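You operate a simulated robot arm through the tools that you are given. There is no shell and no other tool. Be economical: measure what you need, move in short steps, check, and stop when the job is done.

The job below is to be done with a simulated two-armed robot. You get a single attempt, and the scene is never put back.

JOB
Pick up the short green pipe with one hand, pass it to the other hand and put it on the bay t1. Set down upright: short green pipe.
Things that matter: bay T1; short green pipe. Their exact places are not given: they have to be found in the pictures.

It is judged by the outcome, as a careful person would: the job done as asked, and still so three seconds after it is handed in. It fails if anything else is knocked over, pushed out of place, dropped, spilled or broken.

ROBOT AND FRAMES
Two 6-joint arms with two-finger grippers on one trunk, on a base that drives. Base frame: it is fixed to the floor where the robot stands at the start and does not move with it; the origin is under the middle of the robot, x ahead of it, y to its left, z up; the surface under the hand at the start is at about z = 0.8. Readings come in m, degrees, newtons and seconds.
The left shoulder is at the start at [0.07, 0.176, 1.164], the right one opposite. With the tool pointing down near the work surface each hand reaches from about 0.46 to 0.8 m from the robot's upright axis, wherever it stands, measured 20 degrees to its own side. Places, roughly: bay T1 (30x13 cm) [0.58, 4.38, 0.7]. Payload 2.45 kg a hand.
The tool frame of a hand sits at the grasp point between the pads (the TCP): z along the fingers, y along the line on which they close. The tips reach 0.026 m beyond it. The gripper opens to 0.096 m. The gripper's body begins 0.069 m behind the TCP.
Orientation is that of the tool frame in the base frame, as [roll, pitch, yaw] about the fixed x, y, z axes, in that order (R = Rz(yaw) Ry(pitch) Rx(roll)). With the fingers straight down and closing along the base's y, the tool's x points along the base's -x, its y along +y and its z along -z.

CONTROLS
- The arms move only by the tool servo_tool. It takes "left_motion", "right_motion" or both (then of equal length, played together; a hand with none holds still); each is text: rows parted by semicolons, each of 6 numbers parted by spaces: the shift along the tool's x, y, z in m, then the turn, a rotation vector about the tool's x, y, z in degrees. In form: dx dy dz wx wy wz; .... A call has 1 to 20 rows; each row shifts and turns the commanded pose from where the row before left it, along the tool's axes as they then stand. "left_grip" and "right_grip" are, for a hand that has rows, the gripper command, from -1 (shut) to 1 (fully open), values between in proportion, set as the call begins (left out, the last holds). A row lasts 0.2 s, in which the tool goes at most 0.05 m and 8.6 degrees; a call with a longer step from one row to the next is refused whole, and so is a gripper value outside its range. Where a pose cannot be reached the arm comes as near as it can. A force on the tool above 40 N (or 10 N above the force at the start of the call, whichever is more), or a blocked arm, ends the call early, and 0.2 s more pass. Each finger halts on what it meets, pressing with about 25 N; the grip force reading is that of the motor and also rises with nothing between the fingers. The clock runs only during rows and for 0.2 s after the last one: add rows that do not move to give the fingers time. The reply holds the time, the measured pose of the TCP, the force on the tool along the base axes, the opening and the grip force, in the units named above and with some noise, with the torque about the TCP (base axes, N m) and any sound that the robot's microphone picked up.
- Cameras (640 x 400 px; columns grow to the right, rows downward): "scene" is now at [0.1248, -0.0185, 1.4739]; the picture's right is [-0.29, -0.96, 0.00], its down [-0.73, 0.22, -0.65] and it looks along [0.62, -0.19, -0.76] (base axes); focal length 255 px, centre (320, 200). "left" rides on the left gripper at [0.082, -0.003, -0.098] in its tool frame; the picture's right is [0.04, 1.00, 0.00], its down [-0.73, 0.03, -0.68] and it looks along [-0.68, 0.03, 0.73] (tool axes); focal length 256 px, centre (320, 200). "right" rides on the right gripper at [0.082, 0.003, -0.098] in its tool frame; the picture's right is [-0.04, 1.00, 0.00], its down [-0.73, -0.03, -0.68] and it looks along [-0.68, -0.03, 0.73] (tool axes); focal length 256 px, centre (320, 200).
- get_image(camera): a new picture of that camera. It takes no simulated time.
- lift_body(by): slides the trunk up (or, below 0, down) by that many m; the arms and the scene camera ride with it, the base frame stays. It gives what a move gives, with no picture.
- base_move(legs): drives the robot by 1 to 6 legs, each [ahead, left, turn to the left] in m, m and degrees, along the robot's own axes; the way and the turn of a leg run together, so that a leg with both is an arc; at most 1.5 m and 180 degrees a leg. The arms and the cameras ride along, it lands a little off, and it stops where it bumps. It gives what a move gives.
- pan_tilt(pan, tilt): turns the head with the scene camera to pan (to the left, within 86 degrees either way) and tilt (down, from -29 to 69), counted from straight ahead of the robot. It gives what a move gives.
- probe_pixels(camera, pixels): for up to 12 pixels [column, row] of the newest picture of that camera ("zoom" is the newest enlarged one), the place [x, y, z] in the base frame of the surface seen there, good to about 0.002 m, but the place of the scene camera against the robot may be out by one fixed shift of up to 0.012 m in any direction. It takes no simulated time.
- inspect(camera, box): a new picture of the part [left, top, right, bottom] of that camera's present view, enlarged. It takes no simulated time.
- hand_in(): hands the job in; it is judged then, once.

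Work in short steps. Measure before you move; look again where a grasp or a placing could have gone wrong, and mend it. You have 80 turns and 78 pictures in all, those below and enlarged ones among them. Open the grippers and draw the arms clear of the work before you hand the job in, unless the task says otherwise; then end with one line.

The tools are called after "Call:" as name(argument=value, ...) on one line, values as JSON. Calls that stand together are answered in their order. servo_tool: Moves the arms, as the interface text tells. Its arguments: {"type":"object","properties":{"left_motion":{"type":"string"},"left_grip":{"type":"number"},"right_motion":{"type":"string"},"right_grip":{"type":"number"}},"required":[]} The other tools are called the same way: lift_body (by) slides the trunk up or down; base_move (legs) drives the base; pan_tilt (pan, tilt) turns the head that bears the scene camera; get_image (camera) takes a picture; probe_pixels (camera, pixels) gives the place of the surface under pixels of a picture; inspect (camera, box) takes an enlarged picture of a part of a camera's view; hand_in () hands the job in.

At the start:

```text
time_s: 0.0
left_ee_pos: [0.6265, 0.1488, 1.0339]
left_orientation: [-179.9, 0.0, 179.9]
left_ft_force: [0.4, 0.0, 1.0]
left_wrist_torque: [-0.03, 0.03, 0.02]
left_finger_gap: 0.0962
left_grasp_force: 0.0
right_ee_pos: [0.4156, -0.3395, 1.1079]
right_orientation: [-179.9, 0.0, 180.0]
right_ft_force: [-0.5, 0.1, -0.7]
right_wrist_torque: [0.0, 0.0, -0.01]
right_finger_gap: 0.0959
right_grasp_force: 0.0
trunk travel left (down, up): [-0.648, 0.192]
robot x, y, heading: [0.0012, -0.0012, -0.1]
head pan, tilt: [-16.9, 49.4]
```

scene: 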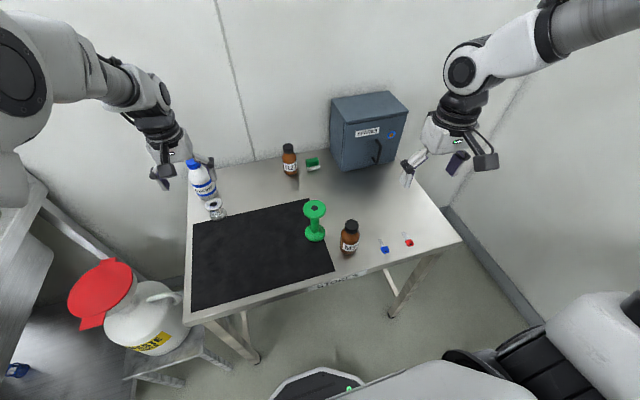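
right: 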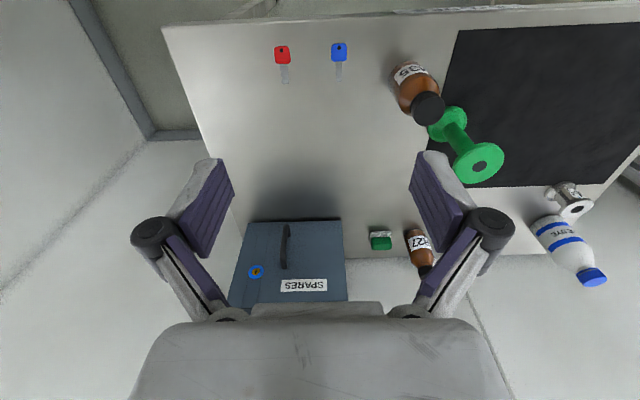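
left: 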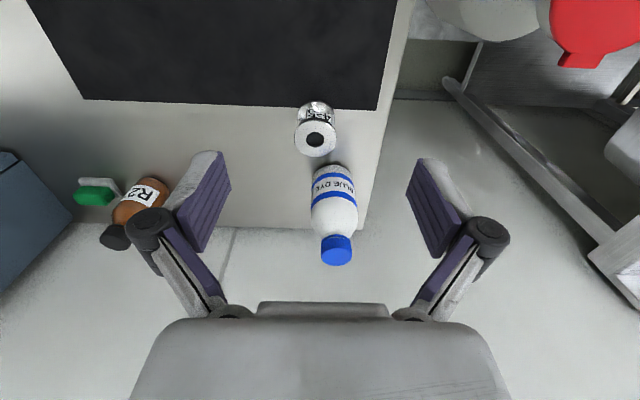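

The green flanged pipe stands near (315,222) in the scene picture. I enlarge it and measure it.

Call:
inspect(camera="scene", box=[180, 130, 440, 290])

Call:
probe_pixels(camera="scene", pixels=[[315, 205], [315, 222], [315, 235], [350, 226], [350, 245], [300, 250], [385, 249], [408, 241], [217, 205], [312, 163], [307, 205], [323, 206]])

```text
2.46 times, centred on (310, 210) of scene
```

zoom: 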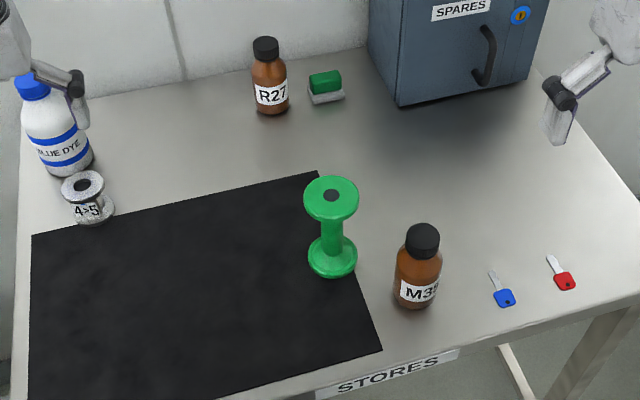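

```text
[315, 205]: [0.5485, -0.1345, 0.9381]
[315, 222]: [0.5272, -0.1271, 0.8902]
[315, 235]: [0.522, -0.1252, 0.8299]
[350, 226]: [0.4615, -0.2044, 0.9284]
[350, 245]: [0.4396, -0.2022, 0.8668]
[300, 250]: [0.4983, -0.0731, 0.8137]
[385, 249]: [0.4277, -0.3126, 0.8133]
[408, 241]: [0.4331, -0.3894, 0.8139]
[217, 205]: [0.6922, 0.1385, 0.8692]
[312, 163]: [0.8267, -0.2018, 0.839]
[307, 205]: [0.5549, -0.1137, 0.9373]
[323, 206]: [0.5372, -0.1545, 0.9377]
```

The pipe's axis is near (0.545,-0.134); it runs from the table at about 0.81 to 0.937, with flanges about 5 cm across. Before planning the grips I look towards bay T1 on the left.

Call:
pan_tilt(pan=80, tilt=15)

Call:
get_image(camera="scene")

Call:
inspect(camera="scene", box=[270, 120, 430, 220])

```text
time_s: 1.7
left_ee_pos: [0.6272, 0.1495, 1.033]
left_orientation: [180.0, 0.0, -180.0]
left_ft_force: [-0.3, -0.2, -0.2]
left_wrist_torque: [-0.04, 0.03, 0.01]
left_finger_gap: 0.0959
left_grasp_force: 0.0
right_ee_pos: [0.4164, -0.3405, 1.1074]
right_orientation: [179.9, 0.0, 180.0]
right_ft_force: [0.5, 0.3, 0.1]
right_wrist_torque: [-0.03, 0.0, -0.02]
right_finger_gap: 0.0958
right_grasp_force: 0.1
trunk travel left (down, up): [-0.648, 0.192]
robot x, y, heading: [0.0019, 0.0014, 0.0]
head pan, tilt: [80.0, 15.0]
```

```text
73 pictures are left
```

scene: 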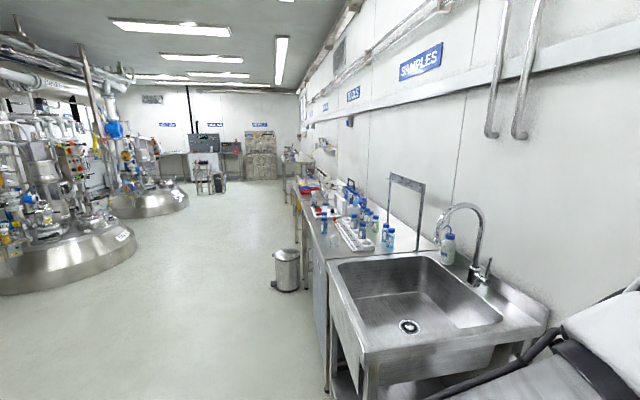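

```text
4.00 times, centred on (350, 170) of scene
```

zoom: 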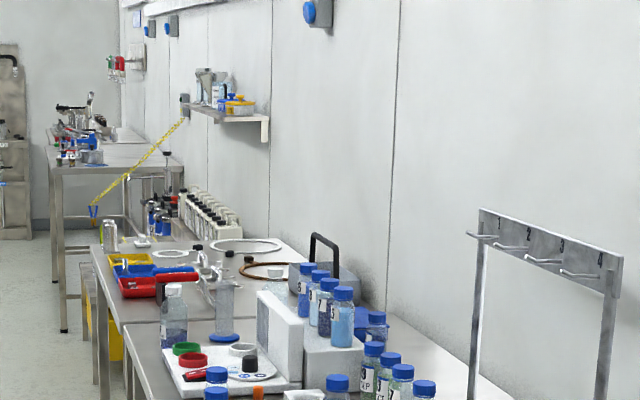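

Bay T1 lies along the bench on the left and I will look at it once closer. I turn the head back to the table and bring the right hand above the pipe, still high at z≈1.06.

Call:
servo_tool(right_motion="-0.0215 0.0343 0.008 0 0 0;-0.0215 0.0343 0.008 0 0 0;-0.0215 0.0343 0.008 0 0 0;-0.0215 0.0343 0.008 0 0 0;-0.0215 0.0343 0.008 0 0 0;-0.0215 0.0343 0.008 0 0 0;0 0 0 0 0 0", right_grip=1)

Call:
pan_tilt(pan=-16.9, tilt=49.4)

Call:
get_image(camera="right")

Call:
get_image(camera="scene")

```text
time_s: 3.3
left_ee_pos: [0.6269, 0.1487, 1.0347]
left_orientation: [180.0, 0.1, 180.0]
left_ft_force: [-0.3, 0.1, 0.3]
left_wrist_torque: [0.0, 0.0, 0.02]
left_finger_gap: 0.0961
left_grasp_force: 0.1
right_ee_pos: [0.5456, -0.134, 1.0626]
right_orientation: [179.5, 0.2, 179.8]
right_ft_force: [-0.5, 0.9, 0.5]
right_wrist_torque: [0.01, -0.02, -0.04]
right_finger_gap: 0.096
right_grasp_force: 0.0
trunk travel left (down, up): [-0.648, 0.192]
robot x, y, heading: [-0.002, 0.0027, 0.2]
head pan, tilt: [80.0, 15.0]
```

```text
time_s: 5.1
left_ee_pos: [0.6271, 0.1487, 1.0337]
left_orientation: [-179.9, 0.0, -179.9]
left_ft_force: [-0.8, -0.4, 0.1]
left_wrist_torque: [0.0, -0.01, 0.02]
left_finger_gap: 0.0956
left_grasp_force: 0.0
right_ee_pos: [0.5463, -0.134, 1.0597]
right_orientation: [179.6, 0.0, 179.8]
right_ft_force: [-0.1, 0.0, -0.2]
right_wrist_torque: [0.0, 0.01, 0.0]
right_finger_gap: 0.0958
right_grasp_force: 0.1
trunk travel left (down, up): [-0.648, 0.192]
robot x, y, heading: [-0.003, 0.0009, -0.2]
head pan, tilt: [-16.9, 49.4]
```

```text
71 pictures are left
```

right: 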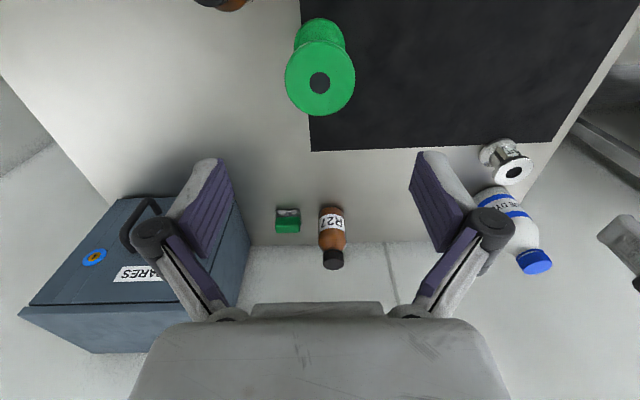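

```text
70 pictures are left
```

scene: 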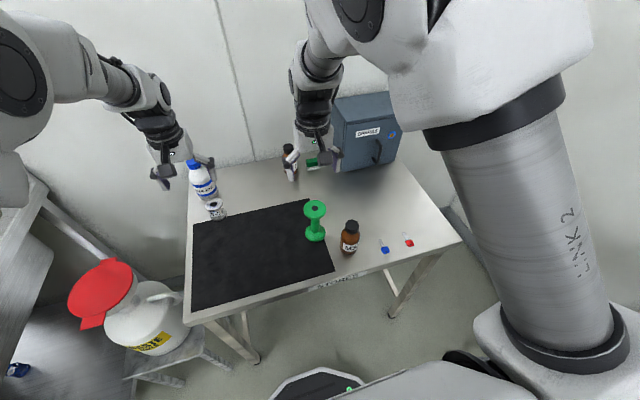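

The right camera shows the top flange at (285–355, 38–118), bore at (320,82). I probe it from there for an accurate position.

Call:
probe_pixels(camera="right", pixels=[[290, 80], [350, 80], [320, 115], [320, 45], [345, 108], [296, 108], [297, 50], [320, 22], [320, 35], [218, 4], [450, 140], [320, 95]])

```text
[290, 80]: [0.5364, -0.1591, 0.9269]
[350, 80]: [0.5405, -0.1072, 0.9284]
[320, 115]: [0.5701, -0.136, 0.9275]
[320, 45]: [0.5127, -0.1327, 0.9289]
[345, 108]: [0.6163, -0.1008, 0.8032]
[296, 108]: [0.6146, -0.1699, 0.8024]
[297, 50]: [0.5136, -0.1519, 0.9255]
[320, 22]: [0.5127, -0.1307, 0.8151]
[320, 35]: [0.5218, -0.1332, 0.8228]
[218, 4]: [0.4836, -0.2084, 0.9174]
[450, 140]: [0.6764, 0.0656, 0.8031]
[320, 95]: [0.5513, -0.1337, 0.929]
```

From the hand camera: top flange centre (0.541,-0.133), diameter about 0.060, top z 0.928; table 0.803. I lower the right hand around the flange to TCP z≈0.920.

Call:
servo_tool(right_motion="0.005 0.001 0.02 0 0 0;0 0 0.03 0 0 0;0 0 0.03 0 0 0;0 0 0.03 0 0 0;0 0 0.02 0 0 0;0 0 0.01 0 0 0;0 0 0 0 0 0")

Call:
get_image(camera="right")

Call:
inspect(camera="scene", box=[240, 140, 400, 260])

```text
time_s: 6.7
left_ee_pos: [0.628, 0.1494, 1.0343]
left_orientation: [-179.8, 0.0, 179.9]
left_ft_force: [0.1, 0.0, 0.3]
left_wrist_torque: [0.04, -0.03, 0.0]
left_finger_gap: 0.0961
left_grasp_force: 0.0
right_ee_pos: [0.5409, -0.135, 0.9185]
right_orientation: [-180.0, 0.0, -180.0]
right_ft_force: [0.5, 0.0, -0.3]
right_wrist_torque: [-0.01, -0.04, 0.01]
right_finger_gap: 0.096
right_grasp_force: 0.0
trunk travel left (down, up): [-0.648, 0.192]
robot x, y, heading: [0.0008, -0.0024, -0.0]
head pan, tilt: [-16.9, 49.4]
```

```text
69 pictures are left
```

right: 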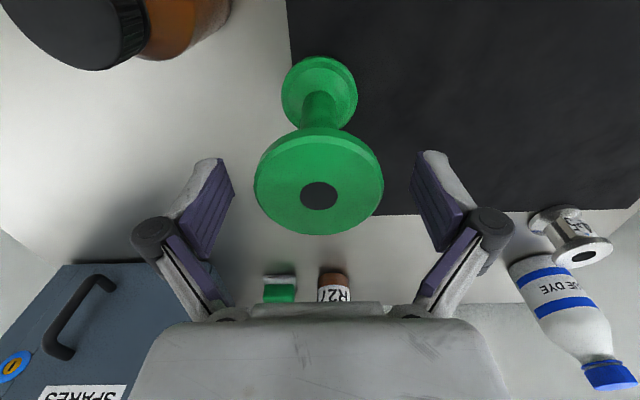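

```text
3.33 times, centred on (320, 200) of scene
```

zoom: 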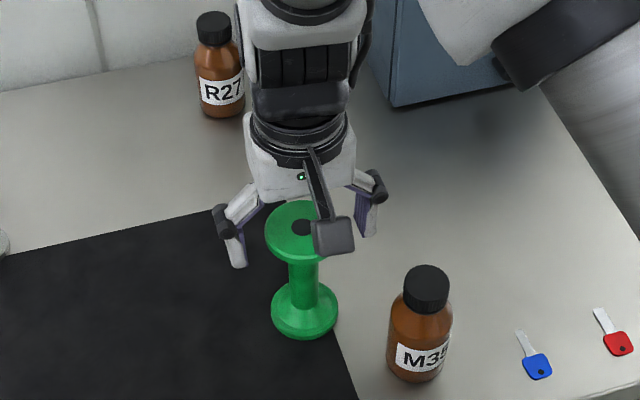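

The flange sits between the open fingers; I verify its centre against the TCP by probing once more.

Call:
probe_pixels(camera="right", pixels=[[262, 185], [376, 185], [320, 228], [320, 145], [320, 130], [225, 185], [420, 185], [320, 65], [320, 118], [290, 90], [350, 90], [330, 102]])

```text
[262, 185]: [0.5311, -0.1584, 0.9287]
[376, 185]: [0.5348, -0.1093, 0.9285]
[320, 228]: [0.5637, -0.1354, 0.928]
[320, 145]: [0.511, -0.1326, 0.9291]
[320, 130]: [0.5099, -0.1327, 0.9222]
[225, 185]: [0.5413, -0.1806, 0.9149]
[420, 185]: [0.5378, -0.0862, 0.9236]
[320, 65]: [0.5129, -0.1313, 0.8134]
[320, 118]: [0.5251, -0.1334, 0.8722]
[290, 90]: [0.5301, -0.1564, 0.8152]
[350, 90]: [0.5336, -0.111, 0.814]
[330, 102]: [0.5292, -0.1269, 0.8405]
```

Centred within about 2 mm (flange centre 0.539,-0.134). I shut the gripper on the flange.

Call:
servo_tool(right_motion="0.0015 0.0005 0 0 0 0;0 0 0 0 0 0;0 0 0 0 0 0;0 0 0 0 0 0", right_grip=-1)

```text
time_s: 7.7
left_ee_pos: [0.6271, 0.1481, 1.0344]
left_orientation: [179.9, 0.1, -179.9]
left_ft_force: [0.2, 0.1, 0.1]
left_wrist_torque: [0.02, 0.01, 0.01]
left_finger_gap: 0.096
left_grasp_force: 0.1
right_ee_pos: [0.538, -0.1342, 0.9192]
right_orientation: [180.0, 0.1, 179.9]
right_ft_force: [5.3, -4.0, 10.6]
right_wrist_torque: [-0.12, -0.3, 0.02]
right_finger_gap: 0.0594
right_grasp_force: 25.1
trunk travel left (down, up): [-0.648, 0.192]
robot x, y, heading: [-0.0025, 0.0007, -0.1]
head pan, tilt: [-16.9, 49.4]
```

Grip holds at a 59 mm gap. I lift the pipe straight up 0.2 m, and at the same time draw the left hand back and turn it by 40° of yaw.

Call:
servo_tool(right_motion="0 0 -0.01 0 0 0;0 0 -0.02 0 0 0;0 0 -0.025 0 0 0;0 0 -0.025 0 0 0;0 0 -0.03 0 0 0;0 0 -0.03 0 0 0;0 0 -0.03 0 0 0;0 0 -0.03 0 0 0;0 0 0 0 0 0", left_motion="0.02 0.005 -0.012 0 0 0;0.025 0.005 -0.012 0 0 0;0.025 0.005 -0.012 0 0 0;0.025 0.005 -0.012 0 0 0;0.025 0.005 -0.012 0 0 0;0.02 0.005 -0.012 0 0 0;0 0 0 0 0 8;0 0 0 0 0 8;0 0 0 0 0 8")

Call:
get_image(camera="scene")

Call:
get_image(camera="right")

```text
time_s: 9.7
left_ee_pos: [0.4885, 0.1786, 1.1057]
left_orientation: [-180.0, 0.0, 156.0]
left_ft_force: [-0.7, -0.2, -0.2]
left_wrist_torque: [0.02, -0.03, 0.02]
left_finger_gap: 0.0961
left_grasp_force: 0.0
right_ee_pos: [0.538, -0.1339, 1.12]
right_orientation: [-180.0, 0.0, 180.0]
right_ft_force: [-0.4, -0.1, 0.9]
right_wrist_torque: [0.01, -0.01, 0.02]
right_finger_gap: 0.0
right_grasp_force: 24.8
trunk travel left (down, up): [-0.648, 0.192]
robot x, y, heading: [0.005, -0.0023, -0.2]
head pan, tilt: [-16.9, 49.4]
```

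```text
67 pictures are left
```

scene: 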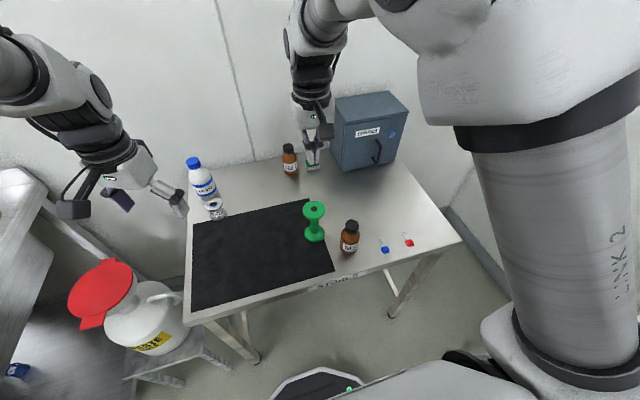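

```text
66 pictures are left
```

right: 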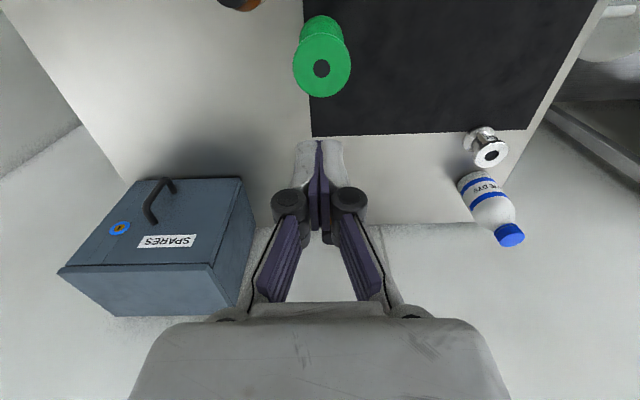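

The flange slipped out of the grip and the pipe stayed standing, so the rim will not hold and both hands need the stem. I check that the pipe has not moved. I also turn the left hand about its own axis so its camera ends up on top for a near-horizontal stem grasp.

Call:
servo_tool(left_motion="0 0 0 0 0 -8.5;0 0 0 0 0 -8.5;0 0 0 0 0 -8.5;0 0 0 0 0 -8.5;0 0 0 0 0 -8.5;0 0 0 0 0 -8.5;0 0 0 0 0 -8.5;0 0 0 0 0 -8.5;0 0 0 0 0 -8.5;0 0 0 0 0 -8.5;0 0 0 0 0 -8.5;0 0 0 0 0 -8.5;0 0 0 0 0 -8.5;0 0 0 0 0 -8.5;0 0 0 0 0 -8.5;0 0 0 0 0 -8.5;0 0 0 0 0 -8.5;0 0 0 0 0 -8.5;0 0 0 0 0 0")

Call:
inspect(camera="scene", box=[270, 180, 370, 260])

Call:
probe_pixels(camera="right", pixels=[[297, 66], [346, 66], [322, 92], [322, 42], [322, 20], [330, 70]])

```text
time_s: 13.7
left_ee_pos: [0.4871, 0.1791, 1.1059]
left_orientation: [179.9, -0.1, -50.9]
left_ft_force: [1.1, -0.1, -0.2]
left_wrist_torque: [0.0, 0.0, 0.0]
left_finger_gap: 0.0958
left_grasp_force: 0.0
right_ee_pos: [0.5375, -0.1327, 1.1188]
right_orientation: [-179.9, 0.0, -180.0]
right_ft_force: [-0.3, -0.3, -0.1]
right_wrist_torque: [0.02, -0.02, -0.04]
right_finger_gap: 0.0
right_grasp_force: 24.9
trunk travel left (down, up): [-0.648, 0.192]
robot x, y, heading: [0.0007, 0.0005, 0.1]
head pan, tilt: [-16.9, 49.4]
```

```text
5.00 times, centred on (320, 220) of scene
```

zoom: 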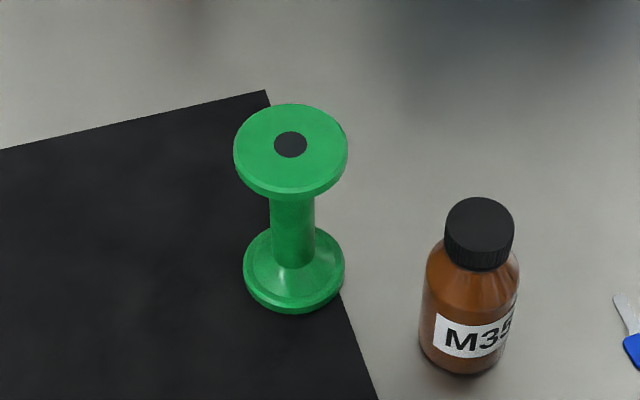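

```text
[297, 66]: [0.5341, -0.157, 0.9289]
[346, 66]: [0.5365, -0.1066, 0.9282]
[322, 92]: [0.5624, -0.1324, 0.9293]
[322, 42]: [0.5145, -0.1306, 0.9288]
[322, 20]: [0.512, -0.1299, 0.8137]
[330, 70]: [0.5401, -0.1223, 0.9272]
```

The pipe is still at (0.539,-0.132), and the left flip worked. I withdraw the right hand and flip it too, while pitching the left hand to about 22° below horizontal with its camera up.

Call:
servo_tool(right_motion="0.025 -0.04 0 0 0 0;0.025 -0.04 0 0 0 0;0.025 -0.04 0 0 0 0;0.025 -0.04 0 0 0 0;0.02 -0.04 0 0 0 0;0 0 0 0 0 8.5;0 0 0 0 0 8.5;0 0 0 0 0 8.5;0 0 0 0 0 8.5;0 0 0 0 0 8.5;0 0 0 0 0 8.5;0 0 0 0 0 8.5;0 0 0 0 0 8.5;0 0 0 0 0 8.5;0 0 0 0 0 8.5;0 0 0 0 0 8.5;0 0 0 0 0 8.5;0 0 0 0 0 8.5;0 0 0 0 0 8.5;0 0 0 0 0 8.5", right_grip=1, left_motion="0 0 0 0 0 0;0 0 0 0 0 0;0 0 0 0 0 0;0 0 0 0 0 0;0 0 0 0 0 0;0 0 0 0 8.5 0;0 0 0 0 8.5 0;0 0 0 0 8.5 0;0 0 0 0 8.5 0;0 0 0 0 8.5 0;0 0 0 0 8.5 0;0 0 0 0 8.5 0;0 0 0 0 8.5 0;0 0 0 0 0 0;0 0 0 0 0 0;0 0 0 0 0 0;0 0 0 0 0 0;0 0 0 0 0 0;0 0 0 0 0 0;0 0 0 0 0 0", left_grip=1)

Call:
get_image(camera="scene")

Call:
get_image(camera="left")

```text
time_s: 17.9
left_ee_pos: [0.487, 0.1797, 1.1061]
left_orientation: [180.0, -68.1, -51.0]
left_ft_force: [0.3, -0.9, 0.1]
left_wrist_torque: [0.01, -0.01, -0.02]
left_finger_gap: 0.0959
left_grasp_force: 0.1
right_ee_pos: [0.4178, -0.3323, 1.1197]
right_orientation: [180.0, 0.1, 52.3]
right_ft_force: [1.3, 0.6, -0.5]
right_wrist_torque: [0.03, 0.01, 0.0]
right_finger_gap: 0.0959
right_grasp_force: 0.1
trunk travel left (down, up): [-0.648, 0.192]
robot x, y, heading: [-0.0041, -0.0, -0.1]
head pan, tilt: [-16.9, 49.4]
```

```text
64 pictures are left
```

scene: 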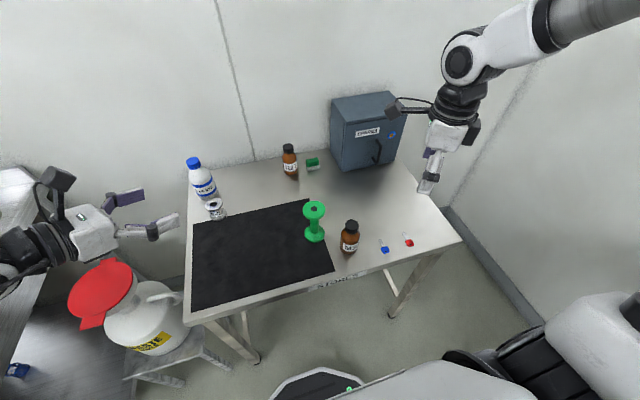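

```text
63 pictures are left
```

left: 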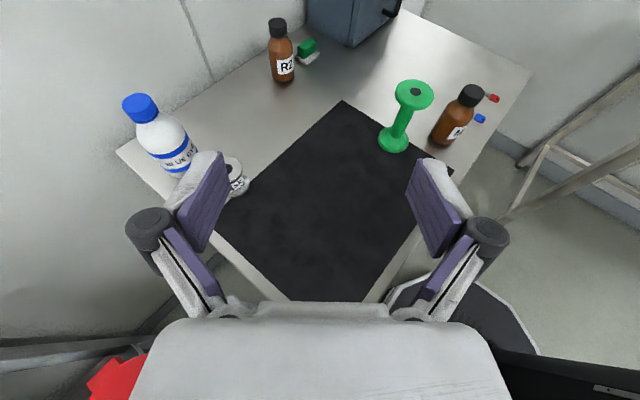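

The left hand is now about 22° below horizontal with its camera on top, and the pipe and bottle are in its view. I move it to a pre-grasp point 15 cm short of the stem, gap about 65 mm.

Call:
servo_tool(left_motion="-0.0136 0.01555 0.0202 0 0 0;-0.0136 0.01555 0.0202 0 0 0;-0.0136 0.01555 0.0202 0 0 0;-0.0136 0.01555 0.0202 0 0 0;-0.0136 0.01555 0.0202 0 0 0;-0.0136 0.01555 0.0202 0 0 0;-0.0136 0.01555 0.0202 0 0 0;-0.0136 0.01555 0.0202 0 0 0;-0.0136 0.01555 0.0202 0 0 0;-0.0136 0.01555 0.0202 0 0 0;0 0 0 0 0 0;0 0 0 0 0 0", left_grip=0.35)

Call:
get_image(camera="left")

Call:
get_image(camera="scene")

```text
time_s: 20.5
left_ee_pos: [0.4658, 0.023, 0.8944]
left_orientation: [179.9, -68.0, -51.1]
left_ft_force: [0.0, -0.4, -1.4]
left_wrist_torque: [0.02, 0.01, 0.02]
left_finger_gap: 0.0647
left_grasp_force: 0.1
left hand out of reach, approached as far as the arm can: row 8, 9, 10
right_ee_pos: [0.4195, -0.3331, 1.1196]
right_orientation: [-180.0, 0.0, 52.6]
right_ft_force: [-0.4, 0.4, -0.2]
right_wrist_torque: [-0.01, 0.01, -0.01]
right_finger_gap: 0.0962
right_grasp_force: 0.0
trunk travel left (down, up): [-0.648, 0.192]
robot x, y, heading: [-0.0002, 0.0015, -0.1]
head pan, tilt: [-16.9, 49.4]
```

```text
62 pictures are left
```

left: 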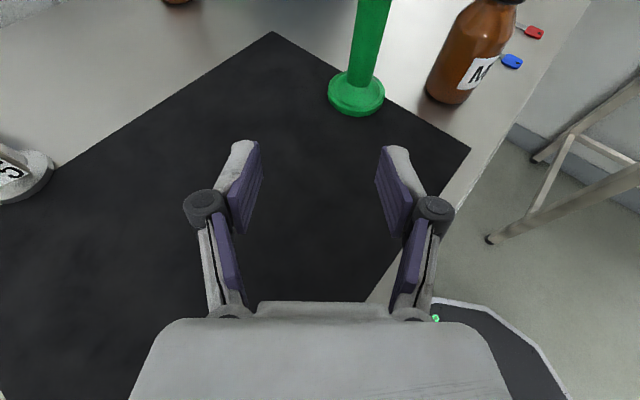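

```text
61 pictures are left
```

scene: 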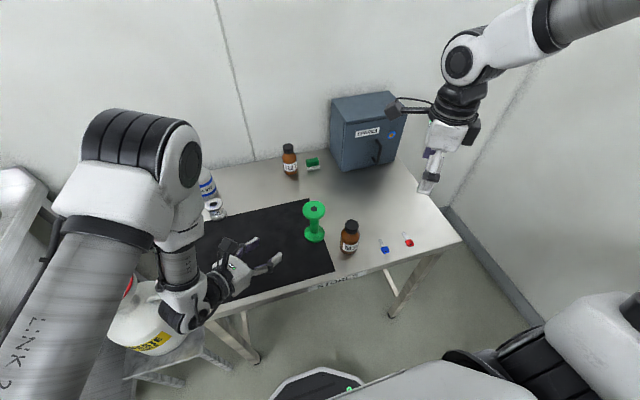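

The left arm cannot fold in that far: the TCP stopped at (0.466, 0.023). I raise it back the way it came, then drive the base back 0.15 m so that the pipe sits further out.

Call:
servo_tool(left_motion="0.0136 -0.015 -0.012 0 0 0;0.0136 -0.015 -0.012 0 0 0;0.0136 -0.015 -0.012 0 0 0;0.0136 -0.015 -0.012 0 0 0;0.0136 -0.015 -0.012 0 0 0;0.0136 -0.015 -0.012 0 0 0;0.0136 -0.015 -0.012 0 0 0;0.0136 -0.015 -0.012 0 0 0;0.0136 -0.015 -0.012 0 0 0;0 0 0 0 0 0")

Call:
base_move(legs=[[-0.15, 0, 0]])

Call:
get_image(camera="left")

Call:
get_image(camera="scene")

```text
time_s: 22.7
left_ee_pos: [0.5384, 0.1491, 1.0499]
left_orientation: [180.0, -68.0, -51.0]
left_ft_force: [-0.3, -0.3, -0.7]
left_wrist_torque: [-0.02, 0.04, 0.02]
left_finger_gap: 0.0646
left_grasp_force: 0.0
right_ee_pos: [0.4192, -0.3344, 1.119]
right_orientation: [-179.9, 0.0, 52.5]
right_ft_force: [0.4, 0.9, -0.7]
right_wrist_torque: [-0.01, 0.02, 0.01]
right_finger_gap: 0.0959
right_grasp_force: 0.0
trunk travel left (down, up): [-0.648, 0.192]
robot x, y, heading: [-0.0022, 0.0011, 0.0]
head pan, tilt: [-16.9, 49.4]
```

```text
time_s: 24.0
left_ee_pos: [0.3914, 0.149, 1.0482]
left_orientation: [179.8, -68.1, -50.8]
left_ft_force: [0.4, -0.7, -0.2]
left_wrist_torque: [0.03, 0.01, -0.01]
left_finger_gap: 0.0648
left_grasp_force: 0.1
right_ee_pos: [0.2726, -0.3322, 1.1193]
right_orientation: [-179.9, 0.0, 52.5]
right_ft_force: [0.6, 0.1, -0.6]
right_wrist_torque: [-0.01, 0.01, -0.04]
right_finger_gap: 0.0961
right_grasp_force: 0.2
trunk travel left (down, up): [-0.648, 0.192]
robot x, y, heading: [-0.1468, 0.0013, -0.3]
head pan, tilt: [-16.9, 49.4]
```

```text
60 pictures are left
```

left: 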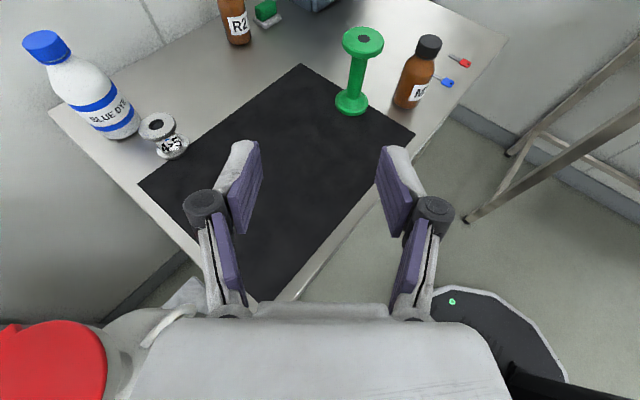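

```text
59 pictures are left
```

scene: 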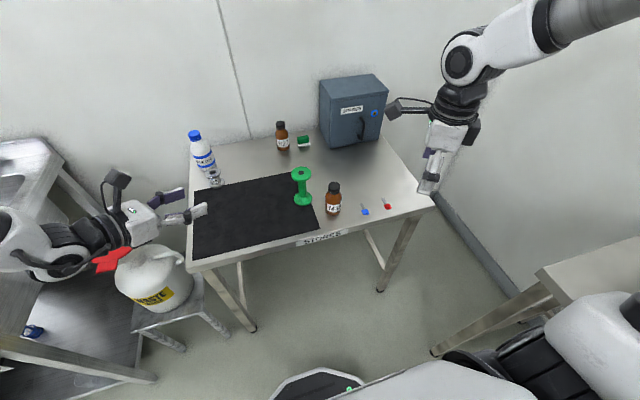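

The pipe is clearly seen by the left camera: top (362,40), bottom flange (351,103). I probe it there, and check the waste can's height with the scene camera.

Call:
probe_pixels(camera="left", pixels=[[346, 40], [378, 40], [362, 50], [364, 30], [356, 70], [357, 85], [352, 108], [338, 103], [366, 103], [414, 70], [250, 130]])

Call:
probe_pixels(camera="scene", pixels=[[115, 258], [145, 258], [185, 262], [130, 250], [250, 257]])

```text
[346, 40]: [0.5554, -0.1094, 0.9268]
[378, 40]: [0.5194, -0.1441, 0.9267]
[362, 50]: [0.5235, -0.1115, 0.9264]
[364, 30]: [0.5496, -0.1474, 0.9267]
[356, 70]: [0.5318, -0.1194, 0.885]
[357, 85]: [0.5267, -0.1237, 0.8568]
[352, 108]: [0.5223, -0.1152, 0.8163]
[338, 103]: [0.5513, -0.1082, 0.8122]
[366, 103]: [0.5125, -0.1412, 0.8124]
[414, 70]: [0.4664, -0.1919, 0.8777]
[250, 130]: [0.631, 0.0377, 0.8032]
```

```text
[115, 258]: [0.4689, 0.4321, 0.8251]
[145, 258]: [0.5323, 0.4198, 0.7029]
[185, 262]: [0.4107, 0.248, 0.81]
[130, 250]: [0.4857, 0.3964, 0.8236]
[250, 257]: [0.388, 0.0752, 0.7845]
```

Stem axis at about (0.5375,-0.130). Bottle edge near (0.466,-0.192), and the waste can's lid is only at z 0.82. I move to the pre-grasp point 13 cm short of the stem.

Call:
servo_tool(left_motion="-0.00776 0.00689 0.0257 0 0 0;-0.00776 0.00689 0.0257 0 0 0;-0.00776 0.00689 0.0257 0 0 0;-0.00776 0.00689 0.0257 0 0 0;-0.00776 0.00689 0.0257 0 0 0;-0.00776 0.00689 0.0257 0 0 0;-0.00776 0.00689 0.0257 0 0 0;-0.00776 0.00689 0.0257 0 0 0;-0.00776 0.00689 0.0257 0 0 0;0 0 0 0 0 0")

Call:
get_image(camera="left")

Call:
inspect(camera="scene", box=[160, 140, 400, 290])

```text
time_s: 26.2
left_ee_pos: [0.4612, -0.0323, 0.8961]
left_orientation: [179.9, -68.1, -51.0]
left_ft_force: [0.5, 0.1, -0.4]
left_wrist_torque: [0.01, 0.0, -0.01]
left_finger_gap: 0.0646
left_grasp_force: 0.1
right_ee_pos: [0.2727, -0.3316, 1.119]
right_orientation: [179.9, 0.0, 52.6]
right_ft_force: [0.8, -0.3, -0.4]
right_wrist_torque: [-0.01, -0.02, 0.01]
right_finger_gap: 0.096
right_grasp_force: 0.2
trunk travel left (down, up): [-0.648, 0.192]
robot x, y, heading: [-0.1453, -0.0018, 0.1]
head pan, tilt: [-16.9, 49.4]
```

```text
58 pictures are left
```

left: 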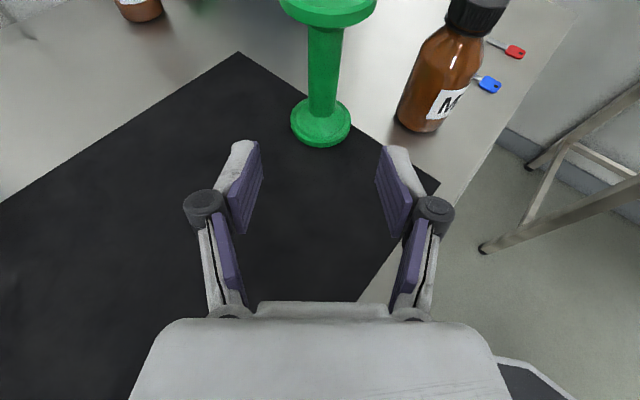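

```text
2.67 times, centred on (280, 215) of scene
```

zoom: 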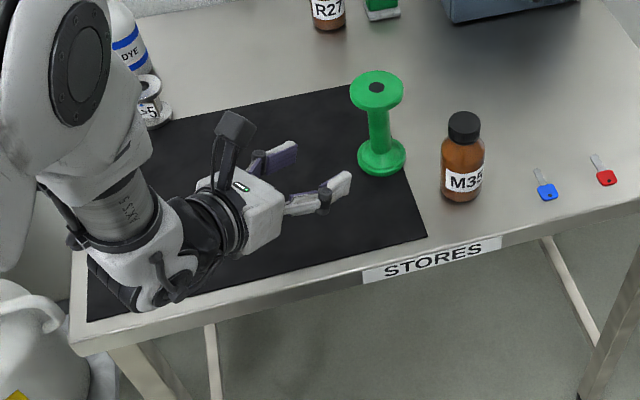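

Pipe is nearly in line (stem at column ~323). I probe the stem edges and flange for the final line-up.

Call:
probe_pixels(camera="left", pixels=[[323, 60], [323, 85], [323, 100], [312, 80], [335, 80], [295, 122], [348, 122], [321, 138], [321, 112], [440, 90], [325, 25]])

```text
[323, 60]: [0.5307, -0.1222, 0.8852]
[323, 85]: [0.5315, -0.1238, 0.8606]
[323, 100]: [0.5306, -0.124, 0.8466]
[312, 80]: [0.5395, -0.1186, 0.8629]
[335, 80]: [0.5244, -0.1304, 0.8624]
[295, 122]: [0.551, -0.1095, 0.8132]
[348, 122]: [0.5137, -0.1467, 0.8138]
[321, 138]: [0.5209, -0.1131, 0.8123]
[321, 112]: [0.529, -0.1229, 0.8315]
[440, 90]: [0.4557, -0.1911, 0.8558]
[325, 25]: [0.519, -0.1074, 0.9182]
```

Stem axis is (0.539,-0.133). I advance 13.3 cm along the tool axis with a 3 mm side correction, then look before closing.

Call:
servo_tool(left_motion="0.0031 0.0029 0.013 0 0 0;0 0 0.025 0 0 0;0 0 0.025 0 0 0;0 0 0.025 0 0 0;0 0 0.025 0 0 0;0 0 0.02 0 0 0;0 0 0 0 0 0")

Call:
get_image(camera="left")

Call:
inspect(camera="scene", box=[220, 150, 380, 250])

```text
time_s: 27.8
left_ee_pos: [0.5539, -0.1059, 0.8427]
left_orientation: [179.9, -68.1, -51.0]
left_ft_force: [-2.9, 0.4, 0.7]
left_wrist_torque: [-0.02, 0.01, -0.12]
left_finger_gap: 0.0675
left_grasp_force: 1.9
left hand out of reach, approached as far as the arm can: row 1, 2, 3, 4, 5, 6
right_ee_pos: [0.2717, -0.3335, 1.1196]
right_orientation: [-179.9, 0.0, 52.6]
right_ft_force: [-1.2, 0.9, 0.0]
right_wrist_torque: [0.0, 0.0, 0.0]
right_finger_gap: 0.0961
right_grasp_force: 0.0
trunk travel left (down, up): [-0.648, 0.192]
robot x, y, heading: [-0.1425, -0.001, 0.0]
head pan, tilt: [-16.9, 49.4]
```

```text
56 pictures are left
```

left: 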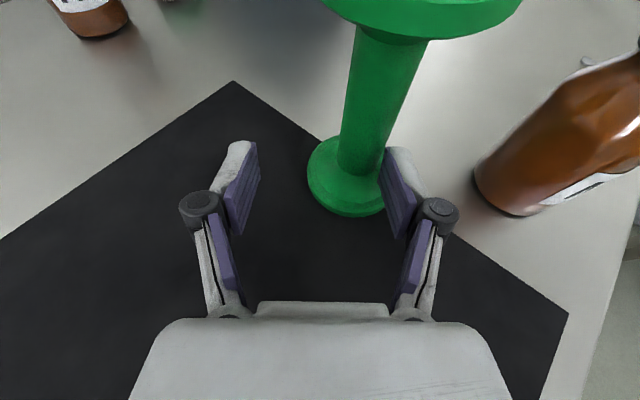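

```text
4.00 times, centred on (300, 200) of scene
```

zoom: 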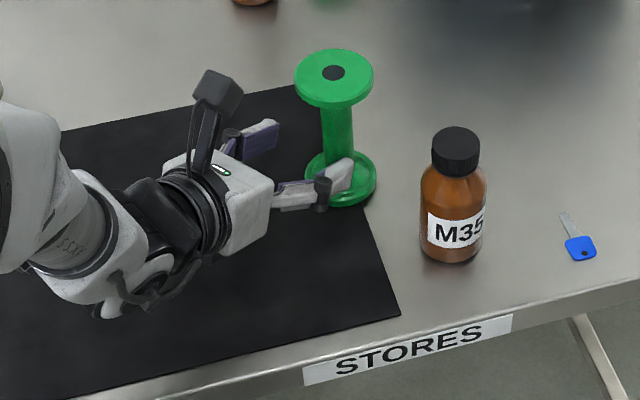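

The arm ran out of reach and drifted sideways, so the right finger lightly touches the stem. I back straight off, then look to the right for room to turn the base.

Call:
servo_tool(left_motion="0 0 -0.02 0 0 0;0 0 -0.025 0 0 0;0 0 -0.025 0 0 0;0 0 -0.03 0 0 0;0 0 -0.04 0 0 0;0.01 0 -0.04 0 0 0;0.03 0 -0.03 0 0 0;0.03 0 -0.03 0 0 0;0.03 0 -0.03 0 0 0;0 0 0 0 0 0")

Call:
get_image(camera="left")

Call:
pan_tilt(pan=-75, tilt=40)

Call:
get_image(camera="scene")

```text
time_s: 30.0
left_ee_pos: [0.4224, 0.059, 1.0347]
left_orientation: [179.8, -68.0, -50.8]
left_ft_force: [0.5, -0.6, 0.0]
left_wrist_torque: [0.01, 0.0, -0.04]
left_finger_gap: 0.0645
left_grasp_force: 0.0
right_ee_pos: [0.2724, -0.3328, 1.1198]
right_orientation: [-179.9, 0.0, 52.6]
right_ft_force: [0.0, 0.3, 0.0]
right_wrist_torque: [0.01, 0.02, 0.02]
right_finger_gap: 0.0959
right_grasp_force: 0.2
trunk travel left (down, up): [-0.648, 0.192]
robot x, y, heading: [-0.1484, 0.0017, 0.1]
head pan, tilt: [-16.9, 49.4]
```

```text
54 pictures are left
```

left: 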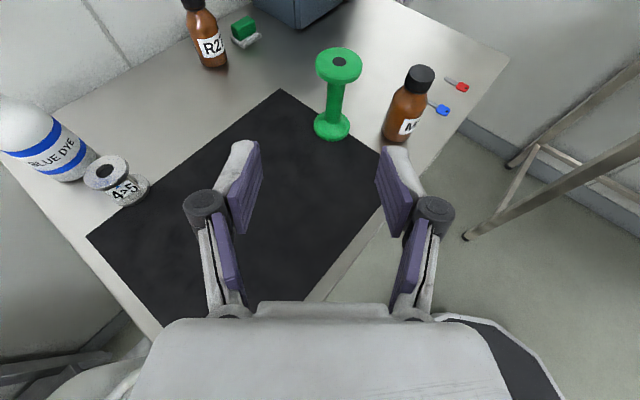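

```text
time_s: 31.3
left_ee_pos: [0.4214, 0.0601, 1.0357]
left_orientation: [179.9, -68.1, -50.8]
left_ft_force: [0.6, -0.1, -0.5]
left_wrist_torque: [-0.02, -0.02, -0.01]
left_finger_gap: 0.0649
left_grasp_force: 0.0
right_ee_pos: [0.2726, -0.3324, 1.1196]
right_orientation: [-179.9, 0.0, 52.6]
right_ft_force: [0.1, 0.7, -0.6]
right_wrist_torque: [0.02, 0.03, 0.03]
right_finger_gap: 0.096
right_grasp_force: 0.0
trunk travel left (down, up): [-0.648, 0.192]
robot x, y, heading: [-0.145, 0.0014, 0.1]
head pan, tilt: [-75.0, 40.0]
```

```text
53 pictures are left
```

scene: 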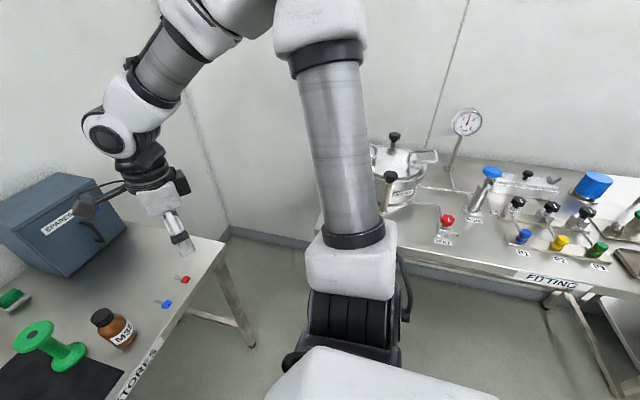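

A fitting bench lies to the right. I probe how near it is before turning.

Call:
probe_pixels(camera="scene", pixels=[[390, 178], [393, 138], [466, 122], [415, 215], [230, 100], [300, 60], [520, 275], [160, 130]])

```text
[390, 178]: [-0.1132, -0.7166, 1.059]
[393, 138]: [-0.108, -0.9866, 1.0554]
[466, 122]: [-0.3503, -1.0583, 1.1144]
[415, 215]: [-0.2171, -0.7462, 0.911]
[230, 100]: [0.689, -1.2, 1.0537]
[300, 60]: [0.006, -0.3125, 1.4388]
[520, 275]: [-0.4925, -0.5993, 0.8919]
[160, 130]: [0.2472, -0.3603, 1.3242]
```

There is enough room (the nearest pot is at y≈-0.72). I turn the base 25° to the right so that the pipe lies on the left arm's side.

Call:
base_move(legs=[[0, 0, -25]])

Call:
pan_tilt(pan=8, tilt=49.4)

Call:
get_image(camera="scene")

```text
time_s: 33.0
left_ee_pos: [0.3941, -0.1857, 1.0358]
left_orientation: [179.9, -68.1, -75.8]
left_ft_force: [-0.3, -0.1, 0.2]
left_wrist_torque: [0.0, 0.02, 0.01]
left_finger_gap: 0.0647
left_grasp_force: 0.0
right_ee_pos: [0.0929, -0.4778, 1.1198]
right_orientation: [180.0, -0.1, 27.7]
right_ft_force: [-0.7, -0.3, 1.2]
right_wrist_torque: [0.02, 0.0, -0.04]
right_finger_gap: 0.0959
right_grasp_force: 0.0
trunk travel left (down, up): [-0.648, 0.192]
robot x, y, heading: [-0.1487, -0.0006, -25.1]
head pan, tilt: [-75.0, 40.0]
```

```text
time_s: 34.5
left_ee_pos: [0.395, -0.1855, 1.0355]
left_orientation: [179.9, -68.2, -75.7]
left_ft_force: [0.7, 0.3, 0.5]
left_wrist_torque: [-0.01, -0.01, -0.01]
left_finger_gap: 0.0647
left_grasp_force: 0.0
right_ee_pos: [0.0933, -0.4776, 1.1205]
right_orientation: [180.0, 0.0, 27.7]
right_ft_force: [-0.5, 0.1, -0.7]
right_wrist_torque: [-0.02, 0.0, -0.03]
right_finger_gap: 0.096
right_grasp_force: 0.1
trunk travel left (down, up): [-0.648, 0.192]
robot x, y, heading: [-0.1505, 0.0004, -24.7]
head pan, tilt: [8.0, 49.4]
```

```text
52 pictures are left
```

scene: 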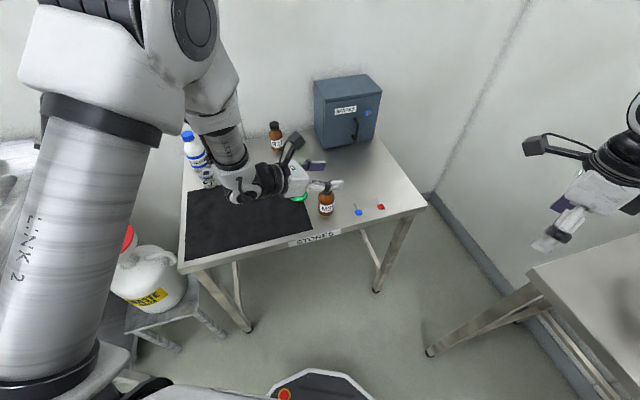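

The base turned cleanly. I move the left hand back to (0.44, 0, 1.0) and turn it 25° to the left in place, so that it faces the pipe again at an azimuth of about -51°.

Call:
servo_tool(left_motion="-0.016 -0.0148 -0.0239 0 0 0;-0.016 -0.0148 -0.0239 0 0 0;-0.016 -0.0148 -0.0239 0 0 0;-0.016 -0.0148 -0.0239 0 0 0;-0.016 -0.0148 -0.0239 0 0 0;-0.016 -0.0148 -0.0239 0 0 0;0 0 0 7.73 0 -3.125;0 0 0 7.73 0 -3.125;0 0 0 7.73 0 -3.125;0 0 0 0 0 0")

Call:
get_image(camera="left")

```text
time_s: 36.8
left_ee_pos: [0.4386, -0.0004, 1.0005]
left_orientation: [180.0, -68.2, -50.7]
left_ft_force: [0.2, 0.0, -0.1]
left_wrist_torque: [0.0, -0.01, -0.01]
left_finger_gap: 0.0648
left_grasp_force: 0.0
right_ee_pos: [0.0927, -0.4775, 1.1199]
right_orientation: [179.9, 0.0, 27.7]
right_ft_force: [-0.5, 0.6, -0.3]
right_wrist_torque: [0.02, 0.03, -0.01]
right_finger_gap: 0.096
right_grasp_force: 0.2
trunk travel left (down, up): [-0.648, 0.192]
robot x, y, heading: [-0.1445, -0.0023, -24.5]
head pan, tilt: [8.0, 49.4]
```

```text
51 pictures are left
```

left: 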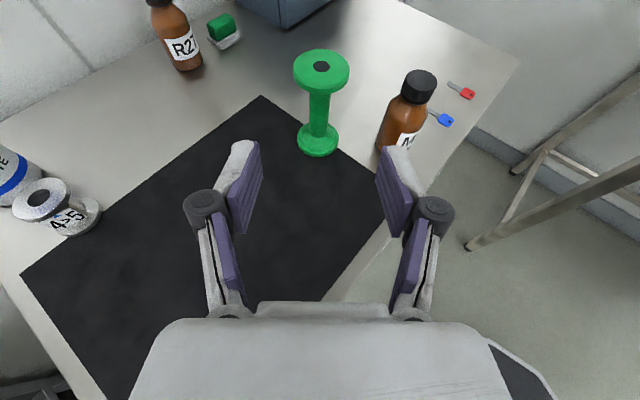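

I re-measure the pipe in this view (top flange at (321,70), stem at (320,110)).

Call:
probe_pixels(camera="left", pixels=[[298, 70], [345, 70], [321, 52], [321, 85], [319, 100], [319, 115], [312, 110], [326, 110], [301, 140], [335, 140], [318, 150], [406, 120]])

```text
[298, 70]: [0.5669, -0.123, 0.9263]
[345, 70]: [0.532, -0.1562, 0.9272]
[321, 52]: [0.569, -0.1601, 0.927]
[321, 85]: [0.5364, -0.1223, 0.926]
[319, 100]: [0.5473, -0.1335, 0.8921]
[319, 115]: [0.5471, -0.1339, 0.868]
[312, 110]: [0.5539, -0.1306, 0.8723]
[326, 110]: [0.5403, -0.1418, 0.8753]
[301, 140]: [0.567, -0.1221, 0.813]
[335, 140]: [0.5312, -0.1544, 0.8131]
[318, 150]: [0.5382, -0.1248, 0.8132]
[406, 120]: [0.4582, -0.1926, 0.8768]
```

The pipe was nudged about 2 cm; its axis is now (0.555,-0.1435), still upright. I move to a pre-grasp point 10 cm short of it.

Call:
servo_tool(left_motion="-0.0146 0.0001 0.0256 0 0 0;-0.0146 0.0001 0.0256 0 0 0;-0.0146 0.0001 0.0256 0 0 0;-0.0146 0.0001 0.0256 0 0 0;-0.0146 0.0001 0.0256 0 0 0;0 0 0 0 0 0")

Call:
get_image(camera="left")

```text
time_s: 38.1
left_ee_pos: [0.4977, -0.0712, 0.8846]
left_orientation: [179.9, -68.1, -50.8]
left_ft_force: [-0.4, -0.1, -0.2]
left_wrist_torque: [0.03, 0.03, 0.0]
left_finger_gap: 0.0651
left_grasp_force: 0.1
right_ee_pos: [0.0929, -0.4776, 1.1194]
right_orientation: [180.0, -0.1, 27.7]
right_ft_force: [-0.6, 0.1, -0.3]
right_wrist_torque: [-0.02, -0.02, -0.01]
right_finger_gap: 0.0959
right_grasp_force: 0.0
trunk travel left (down, up): [-0.648, 0.192]
robot x, y, heading: [-0.1456, 0.0004, -24.8]
head pan, tilt: [8.0, 49.4]
```

```text
50 pictures are left
```

left: 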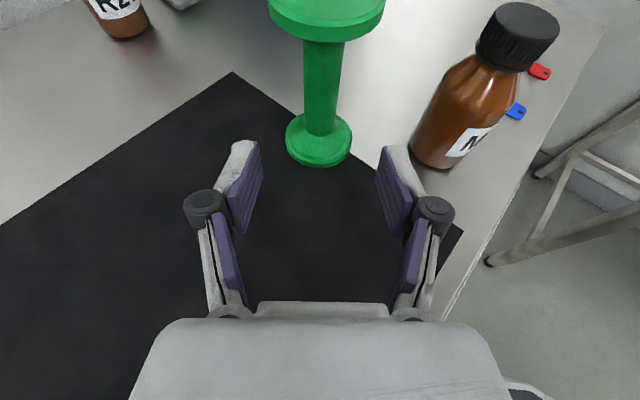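

On line with no reach warning. I advance 5 cm and check that the arm really follows.

Call:
servo_tool(left_motion="0 0.001 0.017 0 0 0;0 0 0.017 0 0 0;0 0 0.016 0 0 0;0 0 0 0 0 0")

```text
time_s: 39.1
left_ee_pos: [0.5254, -0.1084, 0.8666]
left_orientation: [179.9, -68.1, -50.8]
left_ft_force: [-0.1, -0.2, -0.6]
left_wrist_torque: [0.01, -0.02, 0.0]
left_finger_gap: 0.0649
left_grasp_force: 0.1
right_ee_pos: [0.0938, -0.4776, 1.1194]
right_orientation: [180.0, 0.0, 27.7]
right_ft_force: [-0.2, -0.2, -0.3]
right_wrist_torque: [-0.01, 0.0, -0.02]
right_finger_gap: 0.0959
right_grasp_force: 0.1
trunk travel left (down, up): [-0.648, 0.192]
robot x, y, heading: [-0.1508, -0.0018, -24.8]
head pan, tilt: [8.0, 49.4]
```

It follows exactly, so I advance the remaining 4.7 cm and look.

Call:
servo_tool(left_motion="0 0 0.017 0 0 0;0 0 0.017 0 0 0;0 0 0.013 0 0 0;0 0 0 0 0 0")

Call:
get_image(camera="left")

Call:
inspect(camera="scene", box=[230, 140, 390, 240])

```text
time_s: 40.1
left_ee_pos: [0.5524, -0.1412, 0.848]
left_orientation: [180.0, -68.2, -50.8]
left_ft_force: [0.7, -0.2, 0.8]
left_wrist_torque: [0.0, -0.04, 0.0]
left_finger_gap: 0.0648
left_grasp_force: 0.0
right_ee_pos: [0.0932, -0.4788, 1.1201]
right_orientation: [179.9, 0.0, 27.8]
right_ft_force: [1.0, -0.4, 0.4]
right_wrist_torque: [0.02, -0.02, -0.01]
right_finger_gap: 0.0959
right_grasp_force: 0.1
trunk travel left (down, up): [-0.648, 0.192]
robot x, y, heading: [-0.1476, 0.0024, -25.0]
head pan, tilt: [8.0, 49.4]
```

```text
49 pictures are left
```

left: 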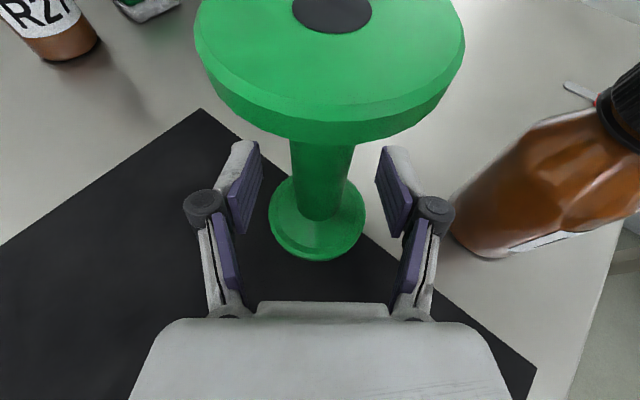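

```text
4.00 times, centred on (310, 190) of scene
```

zoom: 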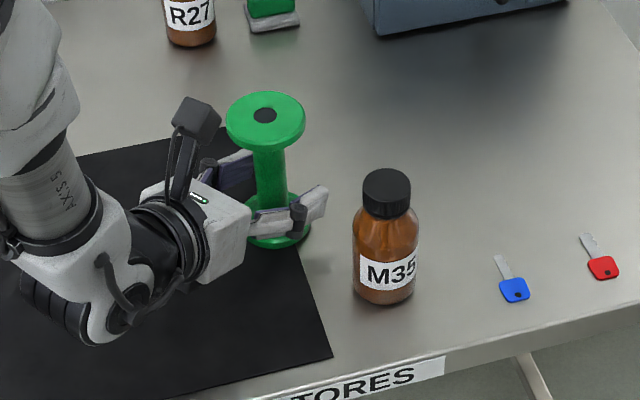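

The stem is centred between the pads (column ~320). I close the left gripper.

Call:
servo_tool(left_motion="0 0 0 0 0 0;0 0 0 0 0 0;0 0 0 0 0 0", left_grip=-1)

```text
time_s: 41.0
left_ee_pos: [0.5532, -0.142, 0.8494]
left_orientation: [179.9, -68.1, -50.8]
left_ft_force: [0.2, 0.9, 1.5]
left_wrist_torque: [-0.05, 0.17, -0.03]
left_finger_gap: 0.0258
left_grasp_force: 25.4
right_ee_pos: [0.0925, -0.4782, 1.1202]
right_orientation: [180.0, 0.0, 27.6]
right_ft_force: [-0.2, -1.0, -0.9]
right_wrist_torque: [-0.01, -0.01, 0.01]
right_finger_gap: 0.0961
right_grasp_force: 0.1
trunk travel left (down, up): [-0.648, 0.192]
robot x, y, heading: [-0.1515, -0.0033, -25.0]
head pan, tilt: [8.0, 49.4]
```

It holds the 26 mm stem. I lift 4 cm slowly, straight up, and check.

Call:
servo_tool(left_motion="0.0046 0 -0.0019 0 0 0;0.0093 0 -0.0037 0 0 0;0.0093 0 -0.0037 0 0 0;0.0139 0 -0.0056 0 0 0;0 0 0 0 0 0;0 0 0 0 0 0")

Call:
get_image(camera="left")

Call:
inspect(camera="scene", box=[230, 140, 390, 240])

```text
time_s: 42.4
left_ee_pos: [0.5539, -0.1422, 0.8879]
left_orientation: [179.8, -68.0, -50.7]
left_ft_force: [0.4, -0.1, -3.9]
left_wrist_torque: [0.02, 0.01, 0.03]
left_finger_gap: 0.0259
left_grasp_force: 25.2
right_ee_pos: [0.0934, -0.4788, 1.12]
right_orientation: [-180.0, -0.1, 27.7]
right_ft_force: [0.0, 0.7, -0.6]
right_wrist_torque: [0.0, 0.02, 0.0]
right_finger_gap: 0.096
right_grasp_force: 0.0
trunk travel left (down, up): [-0.648, 0.192]
robot x, y, heading: [-0.1487, -0.0048, -25.0]
head pan, tilt: [8.0, 49.4]
```

```text
47 pictures are left
```

left: 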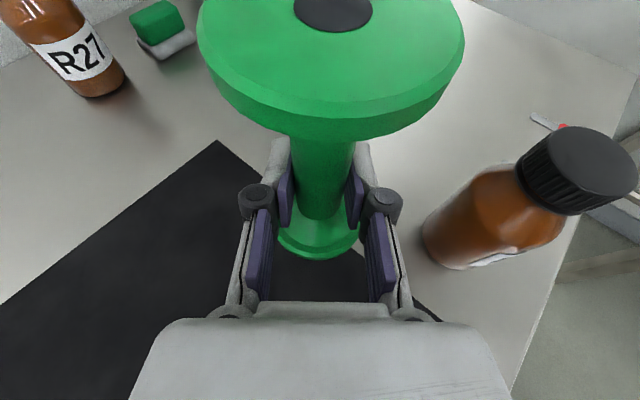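

```text
4.00 times, centred on (310, 190) of scene
```

zoom: 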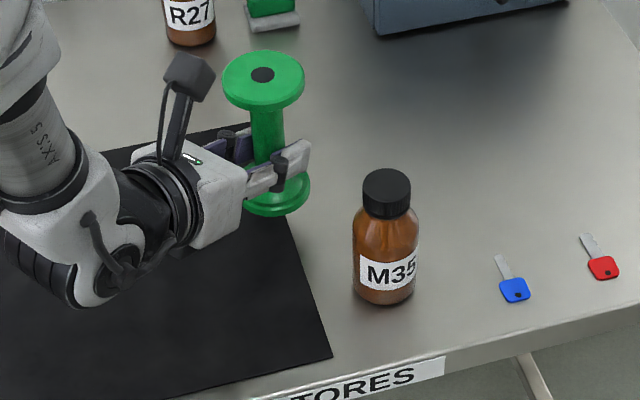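

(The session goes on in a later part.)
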